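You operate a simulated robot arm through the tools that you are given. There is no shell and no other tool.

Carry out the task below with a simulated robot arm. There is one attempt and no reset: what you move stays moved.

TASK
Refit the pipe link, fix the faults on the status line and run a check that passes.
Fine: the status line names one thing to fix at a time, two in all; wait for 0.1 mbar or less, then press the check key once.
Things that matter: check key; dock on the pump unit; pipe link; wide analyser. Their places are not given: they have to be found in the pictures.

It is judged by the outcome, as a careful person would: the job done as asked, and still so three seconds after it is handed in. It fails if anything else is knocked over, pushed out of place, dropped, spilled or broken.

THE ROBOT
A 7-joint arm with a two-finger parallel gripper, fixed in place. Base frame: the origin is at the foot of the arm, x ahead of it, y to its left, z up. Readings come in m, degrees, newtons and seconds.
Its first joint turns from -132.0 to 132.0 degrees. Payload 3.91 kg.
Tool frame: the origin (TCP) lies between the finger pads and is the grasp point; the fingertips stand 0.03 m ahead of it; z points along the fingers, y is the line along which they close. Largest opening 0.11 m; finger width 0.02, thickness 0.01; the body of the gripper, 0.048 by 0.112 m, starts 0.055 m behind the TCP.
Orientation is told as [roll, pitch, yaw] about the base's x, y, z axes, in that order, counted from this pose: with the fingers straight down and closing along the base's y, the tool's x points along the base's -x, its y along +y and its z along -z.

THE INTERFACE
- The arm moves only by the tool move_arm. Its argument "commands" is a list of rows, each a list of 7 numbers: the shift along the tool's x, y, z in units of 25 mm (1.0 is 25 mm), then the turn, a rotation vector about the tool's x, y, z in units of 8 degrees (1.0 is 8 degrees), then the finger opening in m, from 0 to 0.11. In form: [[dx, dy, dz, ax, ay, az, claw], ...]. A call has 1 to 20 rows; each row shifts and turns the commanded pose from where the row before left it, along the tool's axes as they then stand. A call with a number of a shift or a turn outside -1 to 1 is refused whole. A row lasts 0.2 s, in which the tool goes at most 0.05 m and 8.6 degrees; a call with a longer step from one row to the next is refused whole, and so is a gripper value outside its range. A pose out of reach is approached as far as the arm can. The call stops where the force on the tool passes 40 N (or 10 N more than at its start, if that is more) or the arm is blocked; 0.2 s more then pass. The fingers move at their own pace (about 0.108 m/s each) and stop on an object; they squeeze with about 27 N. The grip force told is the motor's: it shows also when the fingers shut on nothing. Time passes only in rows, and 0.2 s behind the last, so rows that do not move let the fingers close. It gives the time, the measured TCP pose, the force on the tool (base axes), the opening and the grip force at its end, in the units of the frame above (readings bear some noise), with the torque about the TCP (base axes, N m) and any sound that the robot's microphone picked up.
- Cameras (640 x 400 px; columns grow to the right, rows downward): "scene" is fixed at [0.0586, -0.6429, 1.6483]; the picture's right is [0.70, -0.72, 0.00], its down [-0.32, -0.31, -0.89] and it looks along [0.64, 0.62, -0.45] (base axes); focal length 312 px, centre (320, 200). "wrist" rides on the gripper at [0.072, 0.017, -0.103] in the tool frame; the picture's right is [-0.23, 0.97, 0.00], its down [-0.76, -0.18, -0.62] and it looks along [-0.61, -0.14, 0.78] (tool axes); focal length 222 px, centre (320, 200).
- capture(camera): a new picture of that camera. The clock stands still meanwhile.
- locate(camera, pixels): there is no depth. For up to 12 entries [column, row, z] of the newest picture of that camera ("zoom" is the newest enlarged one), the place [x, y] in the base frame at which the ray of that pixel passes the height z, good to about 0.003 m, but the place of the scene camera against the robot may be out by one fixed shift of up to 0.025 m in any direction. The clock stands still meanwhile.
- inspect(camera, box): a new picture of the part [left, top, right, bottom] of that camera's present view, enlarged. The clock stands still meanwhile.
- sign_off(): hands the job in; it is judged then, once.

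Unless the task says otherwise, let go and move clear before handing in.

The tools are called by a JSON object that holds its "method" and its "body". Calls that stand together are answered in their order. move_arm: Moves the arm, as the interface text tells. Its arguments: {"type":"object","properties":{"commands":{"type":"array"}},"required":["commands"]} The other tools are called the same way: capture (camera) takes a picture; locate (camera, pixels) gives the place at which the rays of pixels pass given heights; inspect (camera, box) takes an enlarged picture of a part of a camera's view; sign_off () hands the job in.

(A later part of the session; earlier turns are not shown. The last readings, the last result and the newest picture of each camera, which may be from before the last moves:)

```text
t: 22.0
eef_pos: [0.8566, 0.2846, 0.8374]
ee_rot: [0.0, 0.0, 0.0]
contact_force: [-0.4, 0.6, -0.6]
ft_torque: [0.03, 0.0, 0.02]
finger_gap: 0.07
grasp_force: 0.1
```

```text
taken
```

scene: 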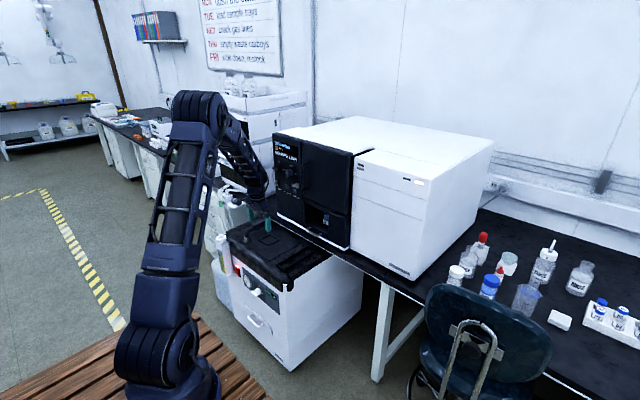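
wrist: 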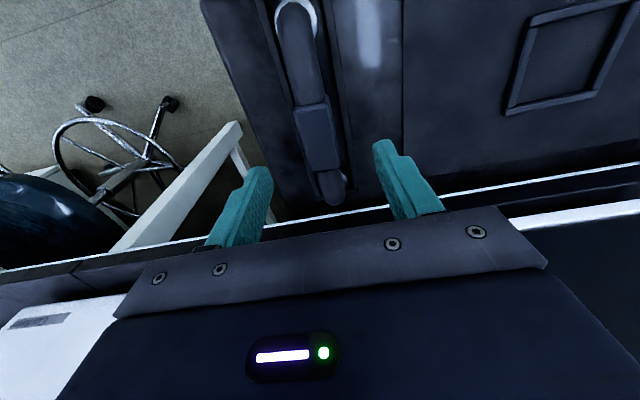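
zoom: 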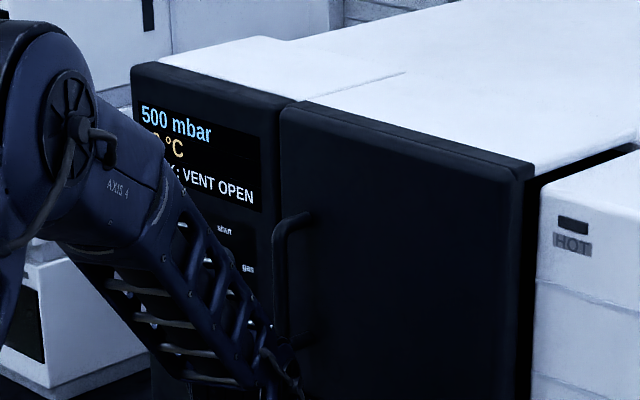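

The link stands in the dock, released. The panel's left knobs are hidden by the arm, so I'll rise and retract to view the panel fully.

{"method": "move_arm", "body": {"commands": [[0, 0, -0.9, 0, 0, 0, 0.07], [0, 0, -0.9, 0, 0, 0, 0.07], [0.5, 0, -0.9, 0, 0, 0, 0.07], [1, 0, -0.9, 0, 0, 0, 0.07], [1, 0, -0.9, 0, 0, 0, 0.07], [1, 0, -0.5, 0, 0, 0, 0.07], [1, 0, 0, 0, 0, 0, 0.07], [1, 0, 0, 0, 0, 0, 0.07], [1, 0, 0, 0, 0, 0, 0.07], [1, 0, 0, 0, 0, 0, 0.07], [1, 0, 0, 0, 0, 0, 0.07], [1, 0, 0, 0, 0, 0, 0.07], [0, 0, 0, 0, 0, 0, 0.07]]}}

{"method": "capture", "body": {"camera": "scene"}}

{"method": "inspect", "body": {"camera": "scene", "box": [272, 150, 322, 215]}}

{"method": "capture", "body": {"camera": "wrist"}}

```text
t: 24.8
eef_pos: [0.6196, 0.2854, 0.9637]
ee_rot: [0.1, 0.1, -0.1]
contact_force: [-0.7, 0.8, 0.1]
ft_torque: [-0.01, 0.01, 0.02]
finger_gap: 0.07
grasp_force: 0.0
```

```text
taken
```

scene: 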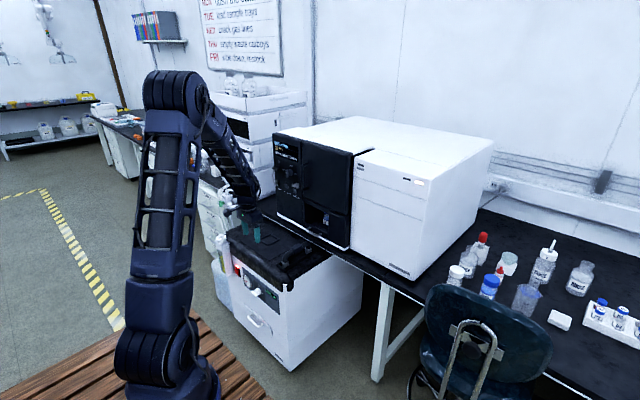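

```text
6.15 times, centred on (297, 182) of scene
```

zoom: 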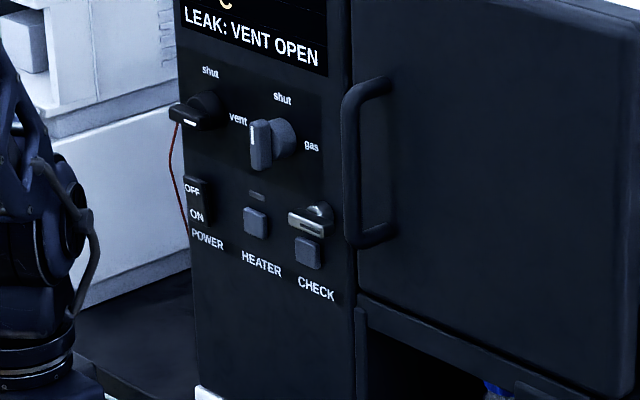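

```text
taken
```

wrist: 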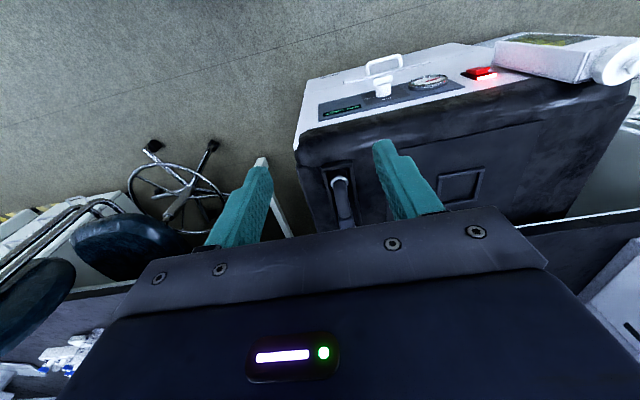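

The screen says "LEAK: VENT OPEN"; the left knob's bar (zoom (188,115)) points right at "vent" while the other points up at "shut". I'll zoom harder on the controls.

{"method": "inspect", "body": {"camera": "scene", "box": [272, 158, 302, 182]}}

{"method": "inspect", "body": {"camera": "scene", "box": [282, 172, 312, 205]}}

{"method": "inspect", "body": {"camera": "scene", "box": [270, 130, 310, 165]}}

{"method": "inspect", "body": {"camera": "wrist", "box": [310, 60, 510, 130]}}

```text
16.00 times, centred on (287, 170) of scene
```

zoom: 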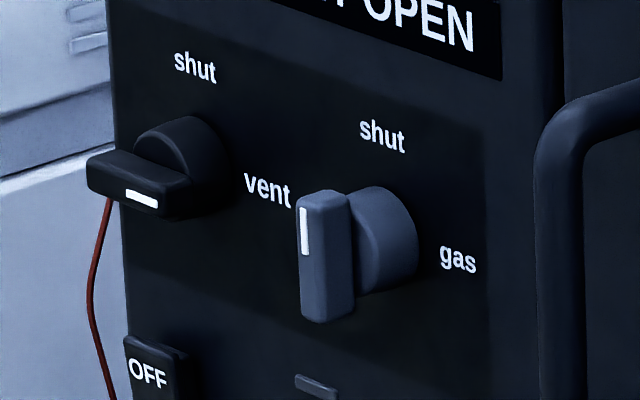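

```text
12.12 times, centred on (297, 188) of scene
```

zoom: 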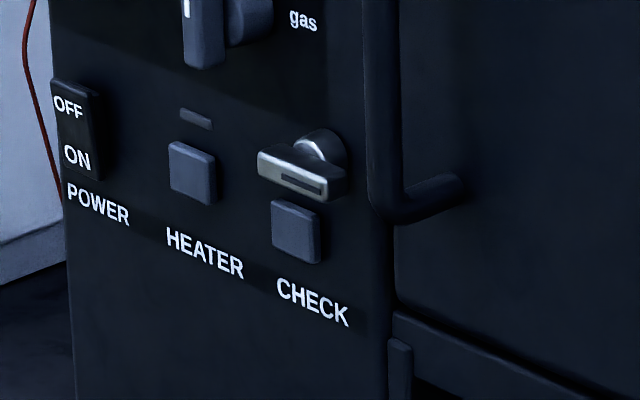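

```text
11.43 times, centred on (290, 148) of scene
```

zoom: 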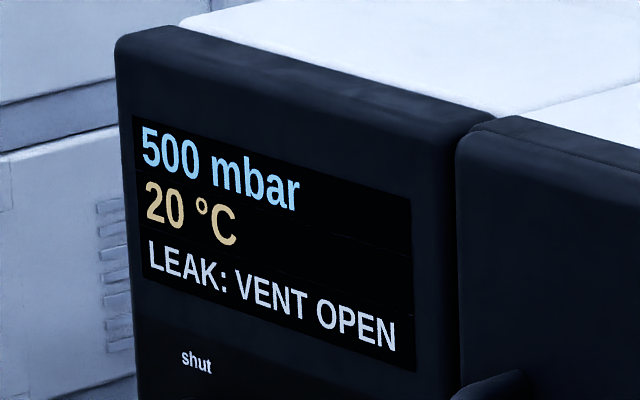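

```text
3.20 times, centred on (410, 95) of wrist
```

zoom: 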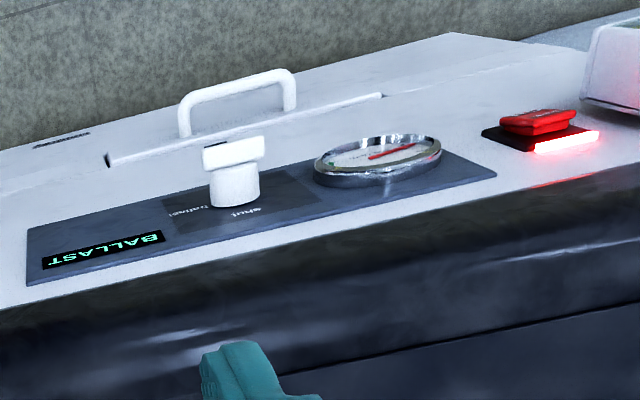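

The left bar's white mark points right, at "vent"; it must turn a quarter turn counter-clockwise (seen from the front) to "shut". The knob is near (0.99, 0.57, 1.06). I'll move up in front of the panel and start pitching the hand to look at it.

{"method": "move_arm", "body": {"commands": [[-0.4, 0.8, -0.45, 0, 0, 0, 0.07], [-0.4, 0.8, -0.45, 0, 0, 0, 0.07], [-0.4, 0.8, -0.45, 0, 0, 0, 0.07], [-0.4, 0.8, -0.45, 0, 0, 0, 0.07], [-0.4, 0.8, -0.45, 0, 0, 0, 0.07], [-0.4, 0.8, -0.45, 0, 0, 0, 0.07], [-0.4, 0.8, -0.45, 0, 0, 0, 0.07], [-0.4, 0.8, -0.45, 0, 0, 0, 0.07], [0, 0, 0, 0, -1, 0, 0.07], [0, 0, 0, 0, -1, 0, 0.07], [0, 0, 0, 0, -1, 0, 0.07], [0, 0, 0, 0, -1, 0, 0.07], [0, 0, 0, 0, -1, 0, 0.07], [0, 0, 0, 0, -1, 0, 0.07], [0, 0, 0, 0, 0, 0, 0.07], [0, 0, 0, 0, 0, 0, 0.07]]}}

{"method": "capture", "body": {"camera": "wrist"}}

{"method": "capture", "body": {"camera": "scene"}}

```text
t: 28.2
eef_pos: [0.6994, 0.444, 1.0537]
ee_rot: [0.0, -48.1, 0.0]
contact_force: [0.7, 0.0, -0.3]
ft_torque: [0.04, -0.02, -0.01]
finger_gap: 0.07
grasp_force: 0.1
```

```text
taken
```

wrist: 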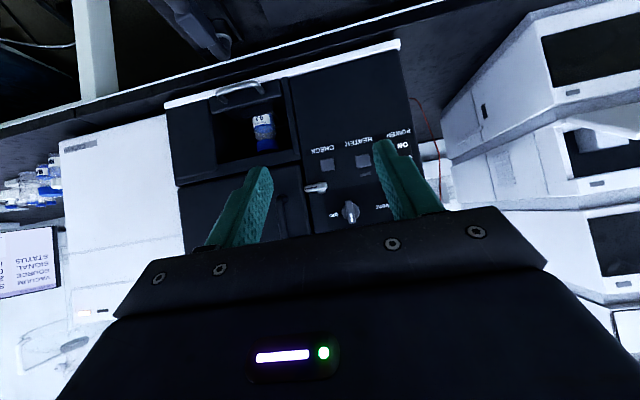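

```text
taken
```

scene: 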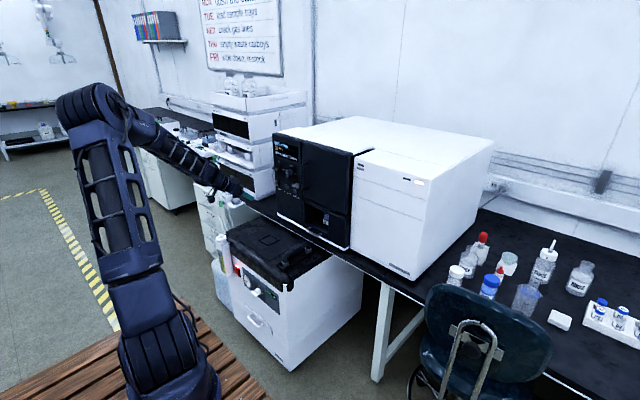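

The hand now sees the panel upside down: CHECK and HEATER buttons at wrist (327,163) and (362,161), gas knob at (350,212), vent knob hidden behind the finger. I'll zoom in.

{"method": "inspect", "body": {"camera": "wrist", "box": [290, 90, 450, 230]}}

{"method": "inspect", "body": {"camera": "wrist", "box": [150, 60, 310, 240]}}

```text
2.86 times, centred on (370, 160) of wrist
```

zoom: 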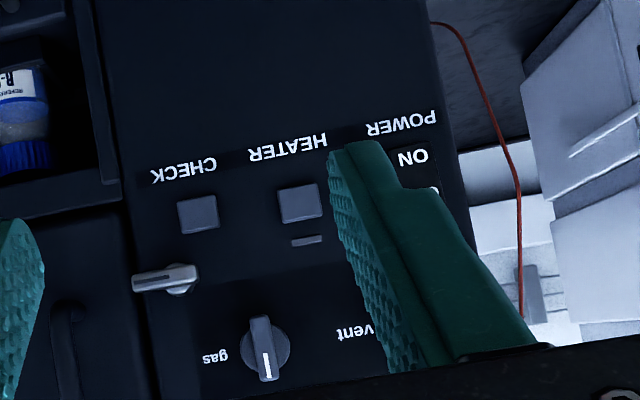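

```text
2.22 times, centred on (230, 150) of wrist
```

zoom: 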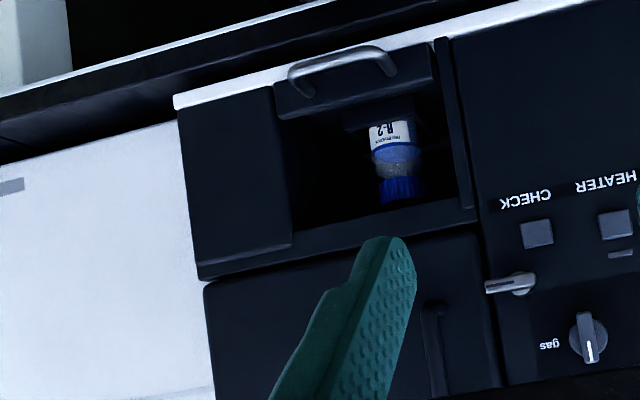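

The chrome item is the door latch beside CHECK. The vent knob is hidden behind the right finger, so I'll shift left (+y) and up to bring it between the fingers.

{"method": "move_arm", "body": {"commands": [[-0.3, 0.8, -0.27, 0, 0, 0, 0.07], [-0.3, 0.8, -0.27, 0, 0, 0, 0.07], [-0.3, 0.8, -0.27, 0, 0, 0, 0.07], [-0.3, 0.8, -0.27, 0, 0, 0, 0.07], [-0.3, 0.8, -0.27, 0, 0, 0, 0.07], [-0.3, 0.8, -0.27, 0, 0, 0, 0.07], [0, 0, 0, 0, 0, 0, 0.07]]}}

{"method": "capture", "body": {"camera": "wrist"}}

{"method": "inspect", "body": {"camera": "wrist", "box": [210, 80, 370, 220]}}

```text
t: 29.8
eef_pos: [0.6999, 0.5653, 1.1142]
ee_rot: [-0.1, -48.1, 0.1]
contact_force: [0.1, 0.2, 0.5]
ft_torque: [0.0, -0.02, -0.01]
finger_gap: 0.07
grasp_force: 0.1
```

```text
taken
```

wrist: 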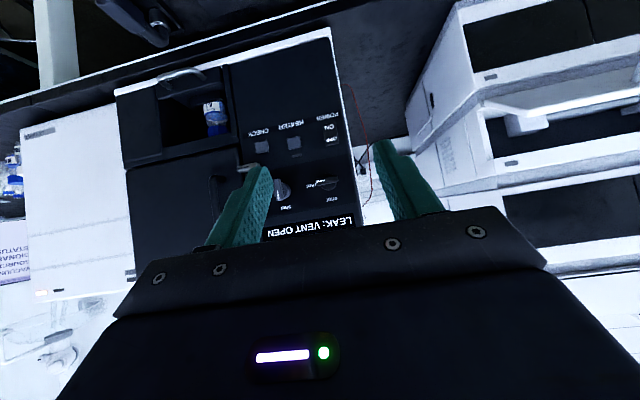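

```text
2.86 times, centred on (290, 150) of wrist
```

zoom: 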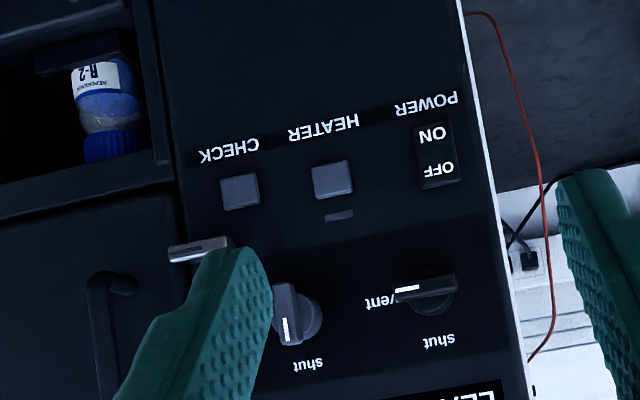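

The vent knob's bar centre is near (0.97, 0.546, 1.07) by calculation. To turn it I'll point the hand straight at the panel (pitch −90°) and roll +90° so the fingers close vertically on the horizontal bar.

{"method": "move_arm", "body": {"commands": [[0, 0, 0, 0, -1, 0, 0.07], [0, 0, 0, 0, -1, 0, 0.07], [0, 0, 0, 0, -1, 0, 0.07], [0, 0, 0, 0, -1, 0, 0.07], [0, 0, 0, 0, -1, 0, 0.07], [0, 0, 0, 0, -0.24, 0, 0.07], [0, 0, 0, 0, 0, 1, 0.07], [0, 0, 0, 0, 0, 1, 0.07], [0, 0, 0, 0, 0, 1, 0.07], [0, 0, 0, 0, 0, 0, 0.07]]}}

{"method": "capture", "body": {"camera": "scene"}}

{"method": "capture", "body": {"camera": "wrist"}}

```text
t: 32.0
eef_pos: [0.7, 0.5635, 1.1152]
ee_rot: [89.8, -65.9, -89.8]
contact_force: [0.2, -0.7, 0.0]
ft_torque: [-0.01, 0.01, 0.02]
finger_gap: 0.07
grasp_force: 0.0
```

```text
taken
```

scene: 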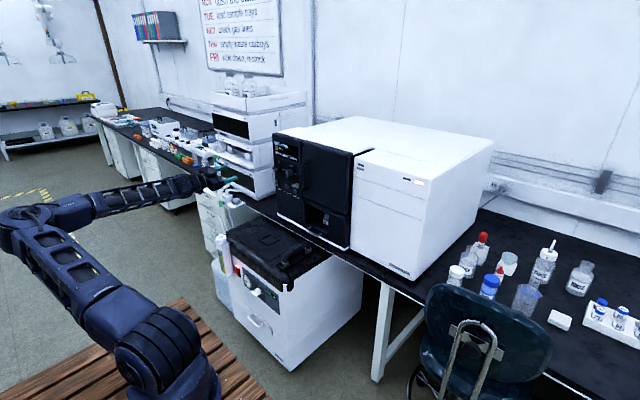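

```text
taken
```

wrist: 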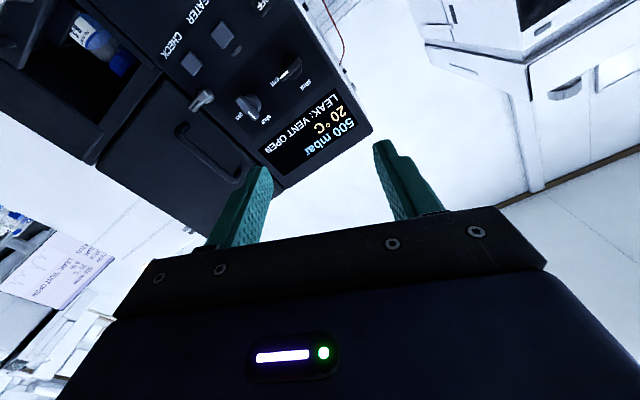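

Rotation works; a posted sheet appears at wrist (50,255) that may explain the status line. I'll read it and continue the roll.

{"method": "inspect", "body": {"camera": "wrist", "box": [0, 200, 130, 320]}}

{"method": "inspect", "body": {"camera": "wrist", "box": [140, 0, 360, 170]}}

```text
3.33 times, centred on (65, 260) of wrist
```

zoom: 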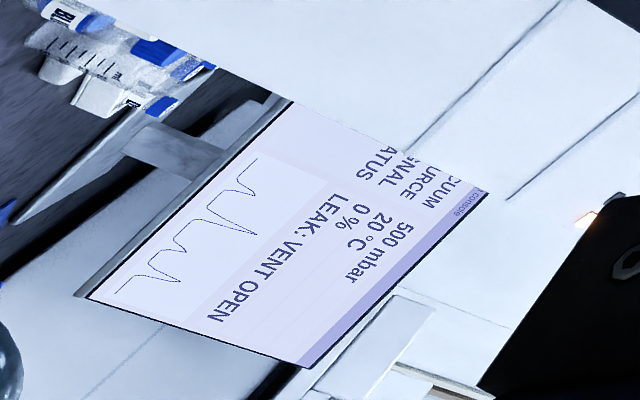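

```text
2.35 times, centred on (250, 85) of wrist
```

zoom: 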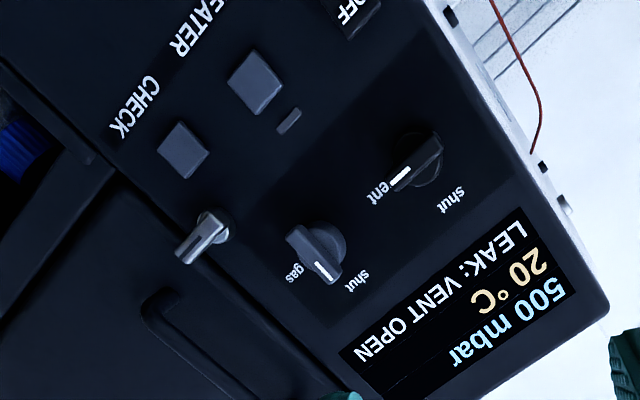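

That's a console mirroring the status. I'll finish the roll to 90° and move to about 0.1 m in front of the vent knob.

{"method": "move_arm", "body": {"commands": [[0, 0, 0, 0, 0, 1, 0.07], [0, 0, 0, 0, 0, 1, 0.07], [0, 0, 0, 0, 0, 1, 0.07], [0, 0, 0, 0, 0, 1, 0.07], [0, 0, 0, 0, 0, 1, 0.07], [0, 0, 0, 0, 0, 1, 0.07], [0, 0, 0, 0, 0, 1, 0.07], [0, 0, 0, 0, 0, 1, 0.07], [0, 0, 0, 0, 0, 0.25, 0.07], [0, 0, 0, 0, 0, 0, 0.07]]}}

{"method": "capture", "body": {"camera": "scene"}}

{"method": "capture", "body": {"camera": "wrist"}}

```text
t: 34.2
eef_pos: [0.7, 0.5644, 1.1137]
ee_rot: [89.9, 0.1, -89.9]
contact_force: [0.2, 1.4, -0.3]
ft_torque: [0.0, -0.02, -0.01]
finger_gap: 0.0702
grasp_force: 0.1
```

```text
taken
```

scene: 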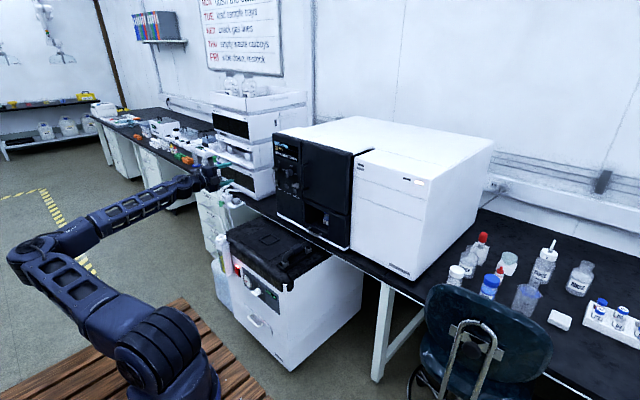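

```text
taken
```

wrist: 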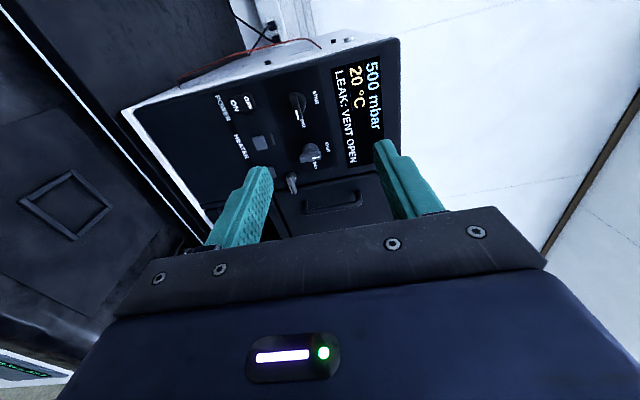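

The panel is in view with the vent knob at wrist (298,107). I'll zoom and locate it.

{"method": "inspect", "body": {"camera": "wrist", "box": [230, 60, 390, 220]}}

{"method": "locate", "body": {"camera": "wrist", "pixels": [[298, 107, 1.05], [298, 107, 1.06], [298, 107, 1.07], [298, 107, 1.08], [311, 152, 1.06], [311, 152, 1.07], [261, 141, 0.97], [261, 141, 0.98]]}}

```text
2.50 times, centred on (310, 140) of wrist
```

zoom: 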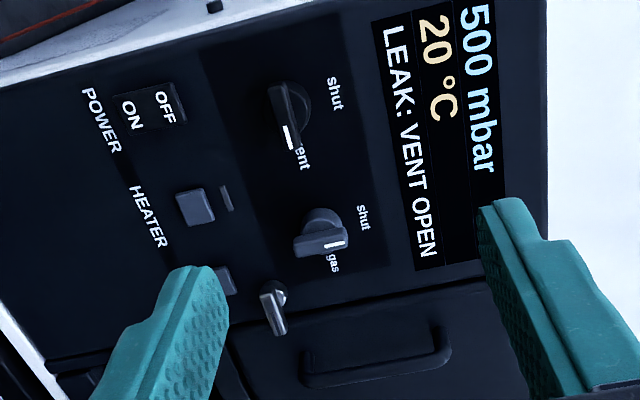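

```text
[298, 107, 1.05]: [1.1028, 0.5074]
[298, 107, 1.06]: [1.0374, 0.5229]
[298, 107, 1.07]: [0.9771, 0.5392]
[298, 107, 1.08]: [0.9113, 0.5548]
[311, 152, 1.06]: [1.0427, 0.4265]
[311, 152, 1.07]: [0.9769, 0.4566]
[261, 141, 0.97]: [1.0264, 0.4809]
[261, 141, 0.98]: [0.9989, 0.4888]
```

The vent bar is near (0.95–0.97, 0.542, 1.071). I'll move closer along that line, stopping with fingertips about 6 cm short.

{"method": "move_arm", "body": {"commands": [[-0.11, -0.21, 0.75, 0, 0, 0, 0.05], [-0.11, -0.21, 0.75, 0, 0, 0, 0.05], [-0.11, -0.21, 0.75, 0, 0, 0, 0.05], [-0.11, -0.21, 0.75, 0, 0, 0, 0.05], [-0.11, -0.21, 0.75, 0, 0, 0, 0.05], [-0.11, -0.21, 0.75, 0, 0, 0, 0.05], [-0.11, -0.21, 0.75, 0, 0, 0, 0.05], [-0.11, -0.21, 0.75, 0, 0, 0, 0.05], [0, 0, 0, 0, 0, 0, 0.05]]}}

{"method": "capture", "body": {"camera": "wrist"}}

{"method": "inspect", "body": {"camera": "scene", "box": [240, 120, 330, 210]}}

```text
t: 36.2
eef_pos: [0.8499, 0.5425, 1.0724]
ee_rot: [89.9, -0.1, -90.1]
contact_force: [0.5, 0.8, 0.3]
ft_torque: [0.01, -0.02, 0.01]
finger_gap: 0.0502
grasp_force: 0.0
```

```text
taken
```

wrist: 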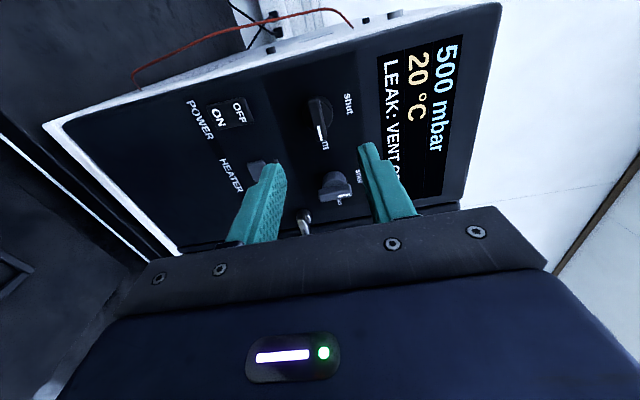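

```text
4.44 times, centred on (285, 165) of scene
```

zoom: 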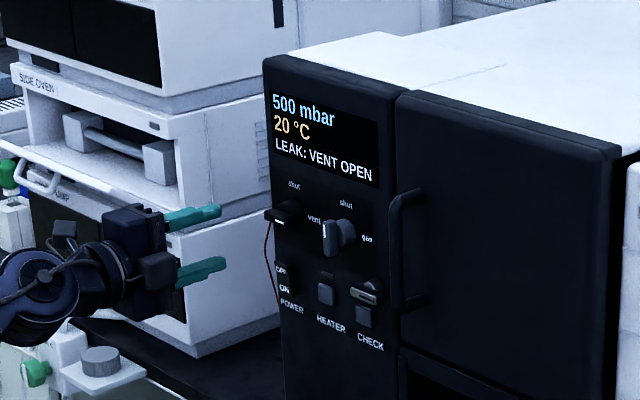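

{"method": "inspect", "body": {"camera": "wrist", "box": [260, 70, 400, 220]}}

{"method": "locate", "body": {"camera": "wrist", "pixels": [[318, 118, 1.05], [318, 118, 1.06], [318, 118, 1.065], [318, 118, 1.07], [318, 118, 1.075], [318, 118, 1.08]]}}

```text
2.67 times, centred on (330, 145) of wrist
```

zoom: 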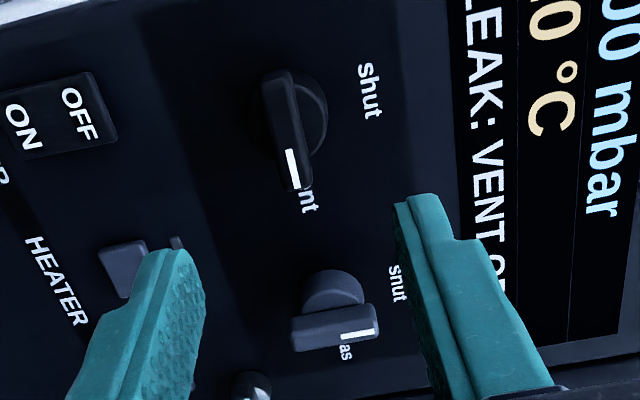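

```text
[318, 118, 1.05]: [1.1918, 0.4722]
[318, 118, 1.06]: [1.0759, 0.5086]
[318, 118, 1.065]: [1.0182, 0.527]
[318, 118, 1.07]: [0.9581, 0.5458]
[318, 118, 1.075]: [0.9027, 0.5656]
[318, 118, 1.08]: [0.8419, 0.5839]
```

Combining views: bar front near (0.951, 0.547, 1.0705). I'll align and move in 5 cm, then re-look.

{"method": "move_arm", "body": {"commands": [[0.09, -0.04, 0.4, 0, 0, 0, 0.045], [0.09, -0.04, 0.4, 0, 0, 0, 0.045], [0, 0, 0.4, 0, 0, 0, 0.045], [0, 0, 0.4, 0, 0, 0, 0.045], [0, 0, 0.4, 0, 0, 0, 0.045], [0, 0, 0, 0, 0, 0, 0.045]]}}

{"method": "capture", "body": {"camera": "wrist"}}

{"method": "inspect", "body": {"camera": "wrist", "box": [240, 100, 420, 230]}}

{"method": "inspect", "body": {"camera": "scene", "box": [255, 145, 305, 190]}}

```text
t: 37.6
eef_pos: [0.901, 0.5454, 1.0707]
ee_rot: [89.9, 0.0, -90.0]
contact_force: [-0.2, -0.3, -1.1]
ft_torque: [-0.01, 0.01, 0.02]
finger_gap: 0.0449
grasp_force: 0.0
```

```text
taken
```

wrist: 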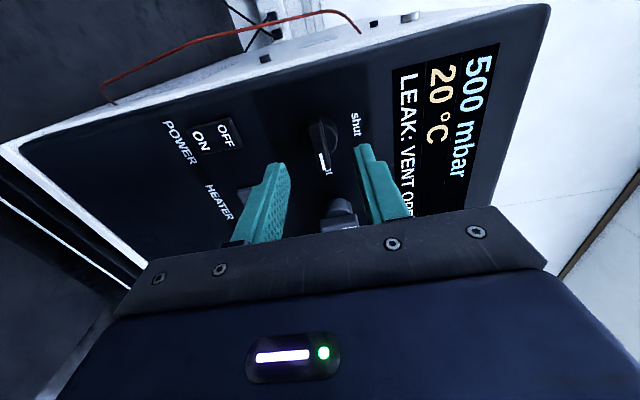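

```text
3.08 times, centred on (330, 165) of wrist
```

zoom: 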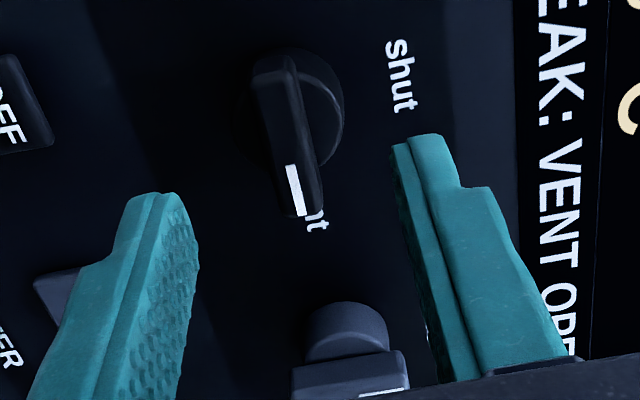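

```text
8.89 times, centred on (280, 168) of scene
```

zoom: 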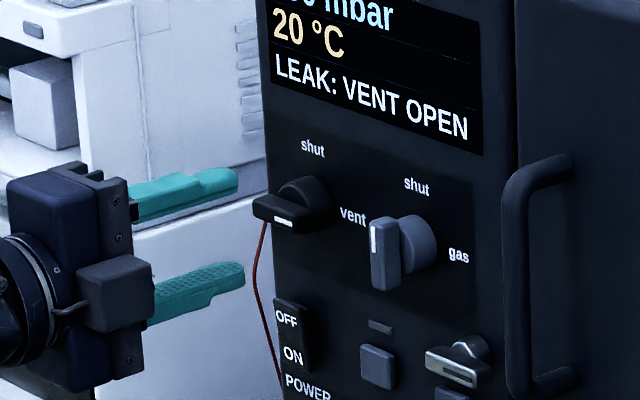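

{"method": "locate", "body": {"camera": "wrist", "pixels": [[318.6, 145.5, 1.06], [318.6, 145.5, 1.065], [318.6, 145.5, 1.07], [318.6, 145.5, 1.075]]}}

```text
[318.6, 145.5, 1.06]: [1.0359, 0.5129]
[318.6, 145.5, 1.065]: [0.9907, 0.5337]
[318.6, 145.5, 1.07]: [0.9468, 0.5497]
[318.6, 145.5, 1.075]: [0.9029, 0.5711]
```

The bar front is at about (0.951, 0.548, 1.0695), centred between the fingertips. I'll make a small alignment and advance 22 mm, then check.

{"method": "move_arm", "body": {"commands": [[0.1, -0.03, 0.2, 0, 0, 0, 0.045], [0, 0, 0.25, 0, 0, 0, 0.045], [0, 0, 0.25, 0, 0, 0, 0.045], [0, 0, 0.2, 0, 0, 0, 0.045], [0, 0, 0, 0, 0, 0, 0.045]]}}

{"method": "inspect", "body": {"camera": "wrist", "box": [240, 100, 420, 230]}}

{"method": "inspect", "body": {"camera": "scene", "box": [255, 145, 305, 190]}}

```text
t: 38.8
eef_pos: [0.9225, 0.5485, 1.0689]
ee_rot: [90.0, 0.0, -89.9]
contact_force: [-0.5, -0.4, 0.4]
ft_torque: [0.01, -0.02, 0.0]
finger_gap: 0.0449
grasp_force: 0.1
```

```text
3.08 times, centred on (330, 165) of wrist
```

zoom: 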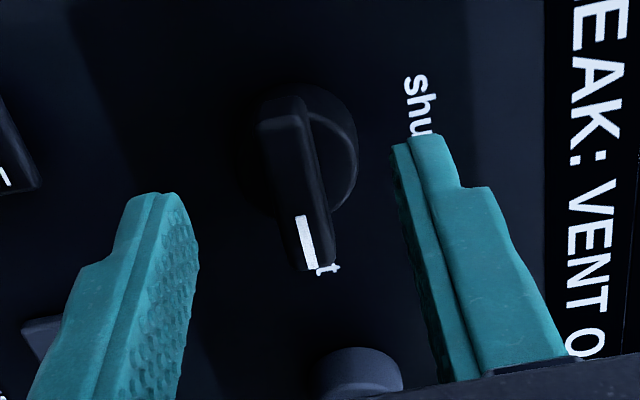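

```text
8.89 times, centred on (280, 168) of scene
```

zoom: 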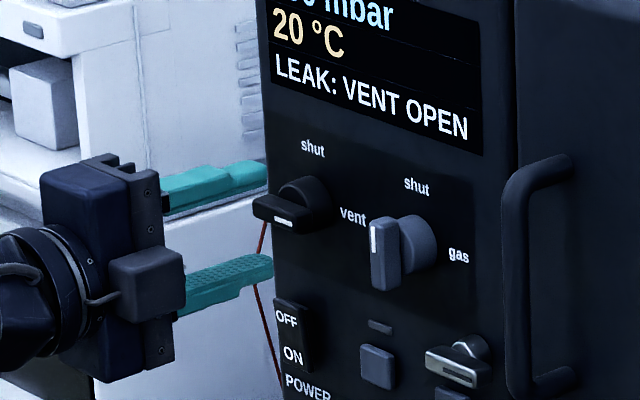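

Fingertips are level with the bar's front face, straddling it (tips zoom (160,195)/(415,140), bar at (295,185)). I'll advance 10 mm more with a 1.5 mm rise, then close.

{"method": "move_arm", "body": {"commands": [[0, 0.06, 0.2, 0, 0, 0, 0.045], [0, 0, 0.22, 0, 0, 0, 0.045], [0, 0, 0, 0, 0, 0, 0.045], [0, 0, 0, 0, 0, 0, 0.03], [0, 0, 0, 0, 0, 0, 0.0], [0, 0, 0, 0, 0, 0, 0.0], [0, 0, 0, 0, 0, 0, 0.0]]}}

{"method": "inspect", "body": {"camera": "wrist", "box": [240, 100, 420, 230]}}

{"method": "inspect", "body": {"camera": "scene", "box": [255, 145, 305, 190]}}

```text
t: 40.4
eef_pos: [0.9318, 0.5487, 1.0704]
ee_rot: [89.8, 0.1, -90.1]
contact_force: [-8.1, -5.2, -13.2]
ft_torque: [0.06, 0.29, 0.2]
finger_gap: 0.0118
grasp_force: 45.7
```

```text
3.08 times, centred on (330, 165) of wrist
```

zoom: 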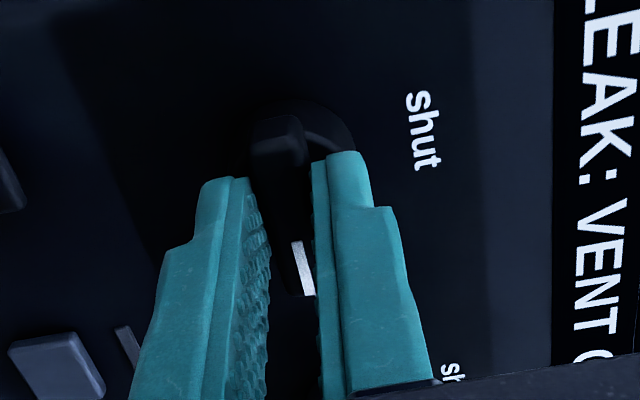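

```text
8.89 times, centred on (280, 168) of scene
```

zoom: 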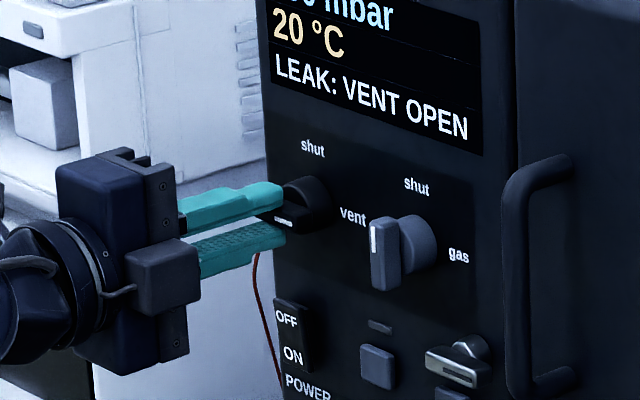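

The bar is gripped (gap 0.0118 m). A small downward reaction suggests I'm ~1 mm high; I'll ease down and start turning counter-clockwise (−tool z).

{"method": "move_arm", "body": {"commands": [[-0.03, -0.06, 0, 0, 0, 0, 0.0], [0, 0, 0, 0, 0, -0.7, 0.0], [0, 0, 0, 0, 0, -0.8, 0.0], [0, 0, 0, 0, 0, -0.8, 0.0], [0, 0, 0, 0, 0, 0, 0.0]]}}

{"method": "inspect", "body": {"camera": "scene", "box": [255, 145, 305, 190]}}

```text
t: 41.6
eef_pos: [0.932, 0.5482, 1.0694]
ee_rot: [89.9, -18.5, -90.0]
contact_force: [-18.7, -2.8, -10.7]
ft_torque: [0.07, 0.22, 0.0]
finger_gap: 0.0119
grasp_force: 44.7
```

```text
8.89 times, centred on (280, 168) of scene
```

zoom: 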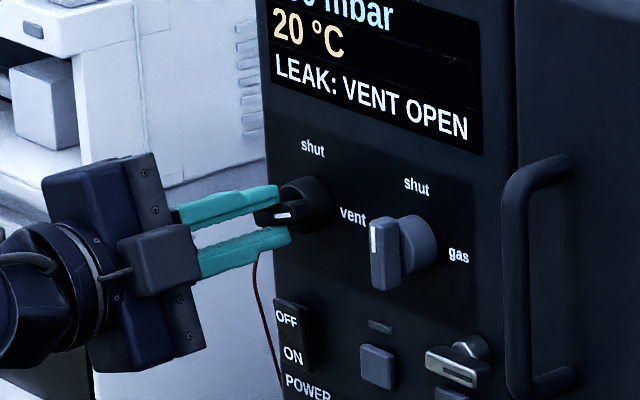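

The bar is turning with the hand (18° so far). I'll back off 1 mm to reduce axial push and continue the turn.

{"method": "move_arm", "body": {"commands": [[0, -0.05, -0.06, 0, 0, -0.8, 0.0], [0, 0, 0, 0, 0, -0.9, 0.0], [0, 0, 0, 0, 0, -0.9, 0.0], [0, 0, 0, 0, 0, -0.9, 0.0], [0, 0, 0, 0, 0, 0, 0.0]]}}

{"method": "inspect", "body": {"camera": "scene", "box": [255, 135, 305, 185]}}

```text
t: 42.8
eef_pos: [0.9321, 0.5469, 1.0675]
ee_rot: [89.8, -46.4, -89.9]
contact_force: [10.3, 4.6, -5.9]
ft_torque: [-0.01, -0.75, -0.69]
finger_gap: 0.012
grasp_force: 44.9
```

```text
8.00 times, centred on (280, 160) of scene
```

zoom: 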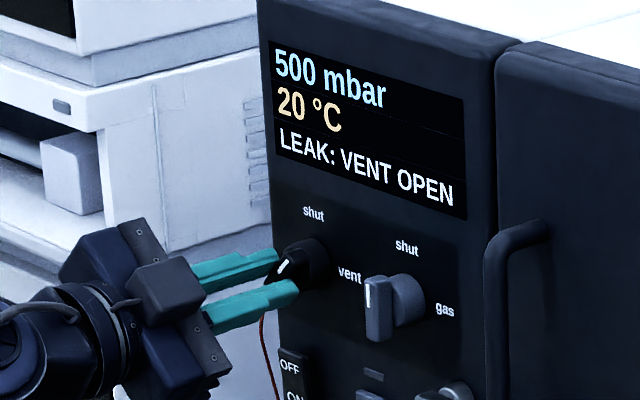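

Half way (46°), the mark is heading to "shut". I'll continue the remaining 44°.

{"method": "move_arm", "body": {"commands": [[0, 0, 0.03, 0, 0, -0.9, 0.0], [0, 0, 0, 0, 0, -0.9, 0.0], [0, 0, 0, 0, 0, -0.9, 0.0], [0, 0, 0, 0, 0, 0, 0.0]]}}

{"method": "inspect", "body": {"camera": "scene", "box": [255, 135, 305, 185]}}

```text
t: 43.8
eef_pos: [0.9305, 0.547, 1.0662]
ee_rot: [89.3, -68.1, -89.7]
contact_force: [-4.6, -1.6, 0.7]
ft_torque: [0.03, 0.13, 0.16]
finger_gap: 0.0119
grasp_force: 44.8
stopped in row 4: the force on the tool passed its limit at 42 N (the readings are from after the stop); the commanded pose is now the measured one
```

```text
8.00 times, centred on (280, 160) of scene
```

zoom: 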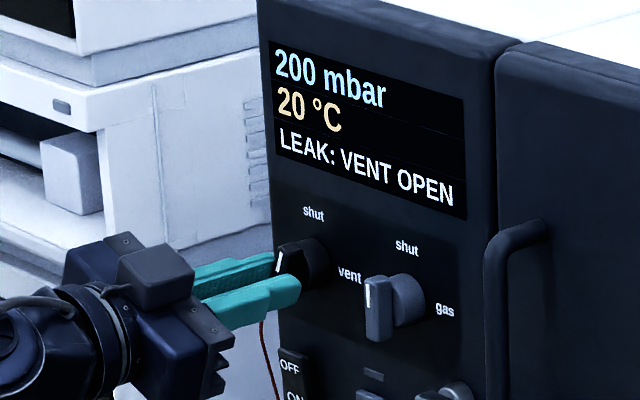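

The push briefly exceeded the limit at 68°; forces are low now and pressure already fell to 200 mbar. I'll continue in smaller steps watching forces.

{"method": "move_arm", "body": {"commands": [[0, 0, 0, 0, 0, -0.4, 0.0], [0, 0, 0, 0, 0, -0.4, 0.0], [0, 0, 0, 0, 0, 0, 0.0]]}}

```text
t: 44.6
eef_pos: [0.9325, 0.5457, 1.0669]
ee_rot: [89.0, -74.6, -89.4]
contact_force: [3.8, -0.8, -1.4]
ft_torque: [-0.03, -0.77, -0.15]
finger_gap: 0.0118
grasp_force: 45.4
```

{"method": "move_arm", "body": {"commands": [[0, 0, 0, 0, 0, -0.5, 0.0], [0, 0, 0, 0, 0, -0.5, 0.0], [0, 0, 0, 0, 0, -0.5, 0.0], [0, 0, 0, 0, 0, 0, 0.0]]}}

{"method": "inspect", "body": {"camera": "scene", "box": [255, 135, 305, 185]}}

```text
t: 45.6
eef_pos: [0.933, 0.5448, 1.0655]
ee_rot: [85.8, -86.6, -86.2]
contact_force: [-12.4, -14.6, -1.9]
ft_torque: [0.01, -0.4, -0.28]
finger_gap: 0.0119
grasp_force: 44.6
```

```text
8.00 times, centred on (280, 160) of scene
```

zoom: 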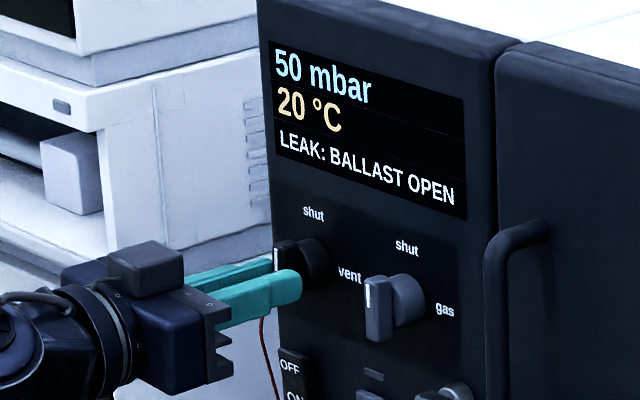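

The status now reads "LEAK: BALLAST OPEN" at 50 mbar: the vent is shut. I'll finish the last few degrees, release and back straight out.

{"method": "move_arm", "body": {"commands": [[0, 0, 0, 0, 0, -0.35, 0.0], [0, 0, 0, 0, 0, 0, 0.0], [0, 0, 0, 0, 0, 0, 0.035], [0, 0, 0, 0, 0, 0, 0.035], [0, 0, 0, 0, 0, 0, 0.035], [0, 0, -0.3, 0, 0, 0, 0.035], [0, 0, -0.6, 0, 0, 0, 0.035], [0, 0, -0.8, 0, 0, 0, 0.035], [0, 0, -0.8, 0, 0, 0, 0.035], [0, 0, 0, 0, 0, 0, 0.035]]}}

{"method": "inspect", "body": {"camera": "scene", "box": [255, 135, 305, 185]}}

{"method": "capture", "body": {"camera": "wrist"}}

```text
t: 47.8
eef_pos: [0.8696, 0.546, 1.0671]
ee_rot: [71.2, -89.3, -71.4]
contact_force: [0.1, -0.1, 0.5]
ft_torque: [0.02, -0.01, 0.03]
finger_gap: 0.0349
grasp_force: 0.0
```

```text
8.00 times, centred on (280, 160) of scene
```

zoom: 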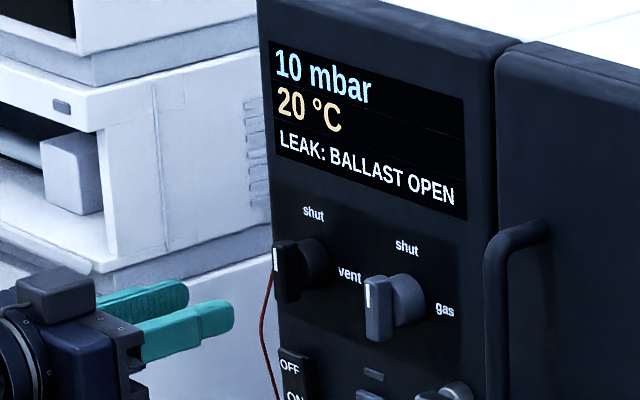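

```text
taken
```

wrist: 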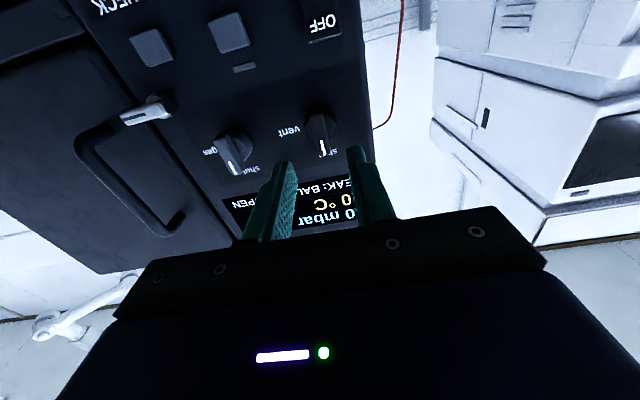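

The vent knob now points up at "shut" and pressure reads 10 mbar. The remaining fault is the ballast knob on the pump front (scene ~ (250,292)); I'll zoom on it.

{"method": "inspect", "body": {"camera": "scene", "box": [225, 262, 295, 315]}}

{"method": "inspect", "body": {"camera": "scene", "box": [238, 278, 268, 305]}}

{"method": "inspect", "body": {"camera": "scene", "box": [200, 200, 380, 380]}}

```text
7.55 times, centred on (260, 288) of scene
```

zoom: 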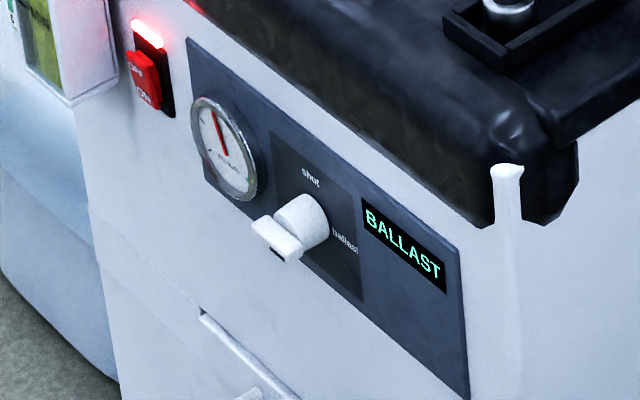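

```text
14.81 times, centred on (253, 292) of scene
```

zoom: 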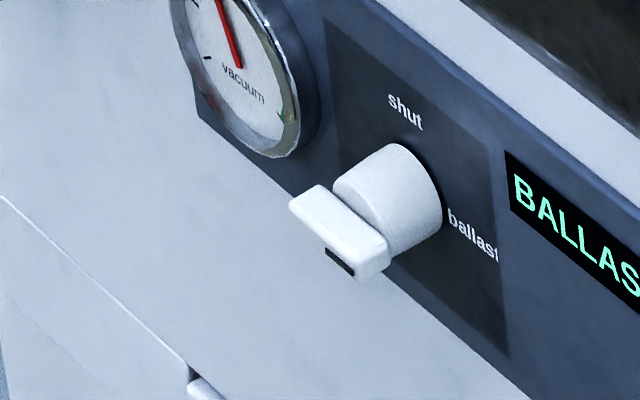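

```text
2.22 times, centred on (290, 290) of scene
```

zoom: 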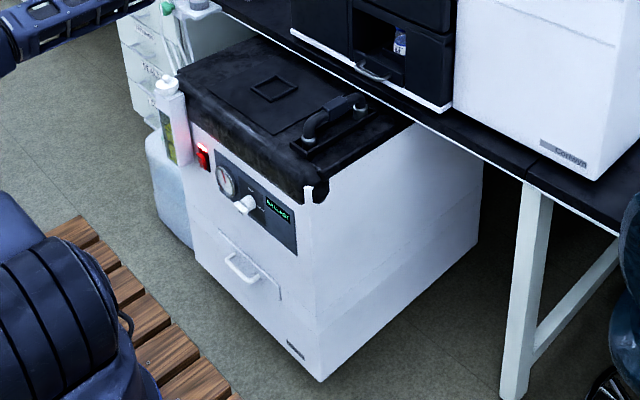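

The ballast knob is the same kind: bar horizontal with its mark at "ballast", to be turned counter-clockwise up to "shut". It's near (0.68, 0.42, 0.50) on the pump front. I'll back away from the panel first, then roll the hand again.

{"method": "move_arm", "body": {"commands": [[0, 0, -0.8, 0, 0, 0, 0.035], [0, 0, -0.9, 0, 0, 0, 0.045], [0, 0, -0.9, 0, 0, 0, 0.045], [0, 0, -0.9, 0, 0, 0, 0.045], [0, 0, -0.9, 0, 0, 0, 0.045], [0, 0, -0.9, 0, 0, 0, 0.045], [0, 0, -0.9, 0, 0, 0, 0.045], [0, -0.5, -0.9, 0, 0, 0, 0.045], [0, -0.5, -0.9, 0, 0, 0, 0.045], [0, -0.5, -0.9, 0, 0, 0, 0.045], [0, -0.5, -0.9, 0, 0, 0, 0.045], [0.3, -0.5, -0.9, 0, 0, 0, 0.045], [0.6, -0.5, -0.5, 0, 0, 0, 0.045], [0.9, -0.5, 0, 0, 0, 0, 0.045], [0.9, -0.5, 0, 0, 0, 0, 0.045], [0.9, 0, 0, 0, 0, 0, 0.045], [0, 0, 0, 0, 0, 0, 0.045]]}}

{"method": "capture", "body": {"camera": "scene"}}

{"method": "capture", "body": {"camera": "wrist"}}

```text
t: 51.4
eef_pos: [0.5872, 0.4485, 0.9766]
ee_rot: [71.2, -89.4, -71.3]
contact_force: [0.2, 0.3, 0.2]
ft_torque: [-0.02, 0.0, -0.02]
finger_gap: 0.0448
grasp_force: 0.2
```

```text
taken
```

scene: 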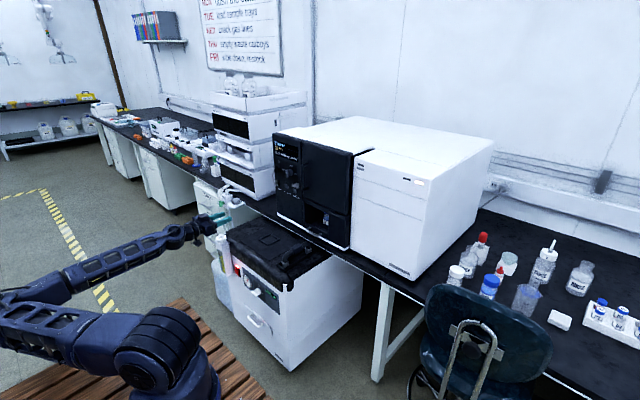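

```text
taken
```

wrist: 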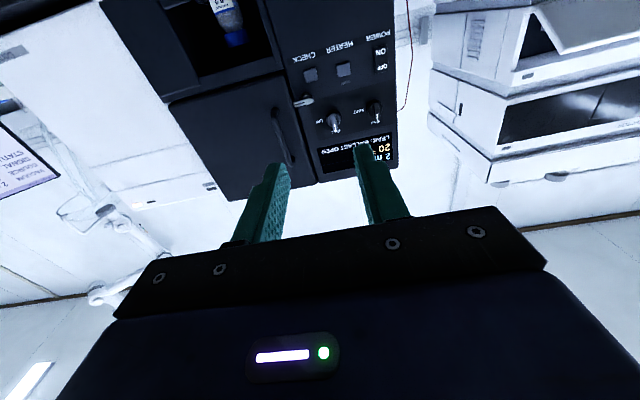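

Status unchanged, 2 mbar, arm in free space at (0.587,0.449,0.977). I'll roll the hand +90° and lower in front of the pump stepwise, checking the arm's posture.

{"method": "move_arm", "body": {"commands": [[0.8, -0.1, 0, 0, 0, 0, 0.045], [0.8, -0.1, -0.2, 0, 0, 0, 0.045], [0.8, -0.1, -0.2, 0, 0, 0, 0.045], [0.8, -0.1, -0.2, 0, 0, 0, 0.045], [0.8, -0.1, -0.2, 0, 0, 0, 0.045], [0.8, -0.1, -0.2, 0, 0, 0, 0.045], [0.8, -0.1, -0.2, 0, 0, 0, 0.045], [0.8, -0.1, -0.2, 0, 0, 0, 0.045], [0, 0, 0, 0, 0, 0, 0.045]]}}

{"method": "capture", "body": {"camera": "scene"}}

{"method": "capture", "body": {"camera": "wrist"}}

```text
t: 53.4
eef_pos: [0.5712, 0.4308, 0.8239]
ee_rot: [52.8, -85.4, -55.4]
contact_force: [-0.5, -0.1, 0.2]
ft_torque: [0.0, 0.02, 0.0]
finger_gap: 0.0452
grasp_force: 0.0
```

```text
taken
```

scene: 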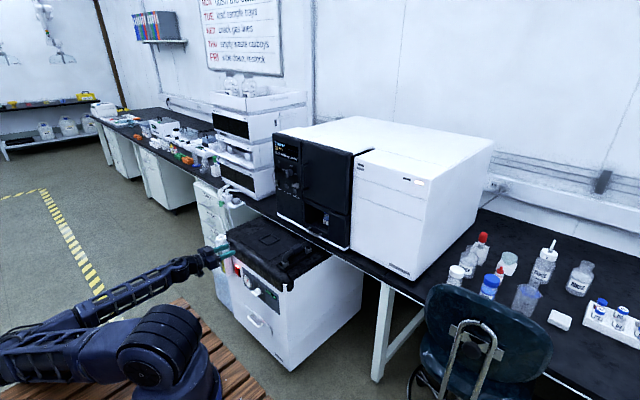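

```text
taken
```

wrist: 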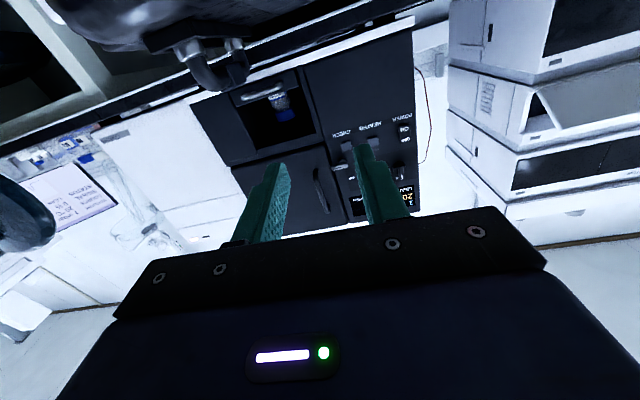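

The arm is running out of range with the hand horizontal this low (pitch sagged to −85°). A tilted-down hand will reach better: I'll rise a bit and re-pitch to about −40°, then work on the knob by pressing and squeezing.

{"method": "move_arm", "body": {"commands": [[-0.8, 0, 0, 0, 0, 0, 0.045], [-0.8, 0, 0, 0, 0, 0, 0.045], [-0.8, 0, 0, 0, 0, 0, 0.045], [0, 0, 0, 0, 1, 0, 0.045], [0, 0, 0, 0, 1, 0, 0.045], [0, 0, 0, 0, 1, 0, 0.045], [0, 0, 0, 0, 1, 0, 0.045], [0, 0, 0, 0, 1, 0, 0.045], [0, 0, 0, 0, 1, 0, 0.045], [0, 0, 0, 0, 0, 0, 0.045]]}}

{"method": "capture", "body": {"camera": "scene"}}

{"method": "capture", "body": {"camera": "wrist"}}

```text
t: 55.6
eef_pos: [0.5535, 0.4284, 0.8776]
ee_rot: [0.9, -41.6, -0.9]
contact_force: [0.5, 0.0, 0.5]
ft_torque: [-0.04, 0.02, 0.0]
finger_gap: 0.0448
grasp_force: 0.0
```

```text
taken
```

scene: 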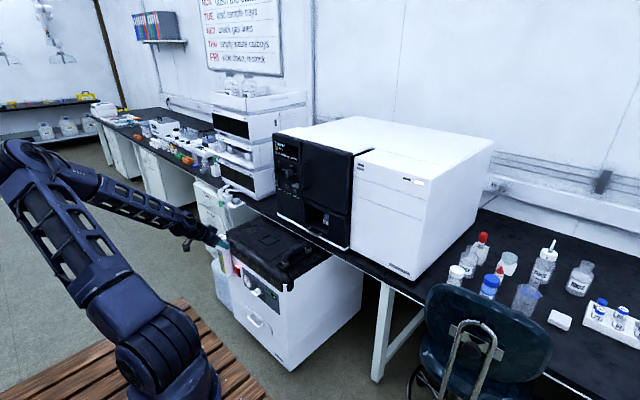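

```text
taken
```

wrist: 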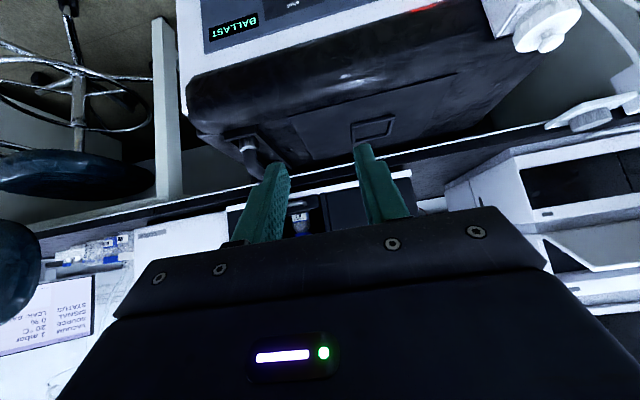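

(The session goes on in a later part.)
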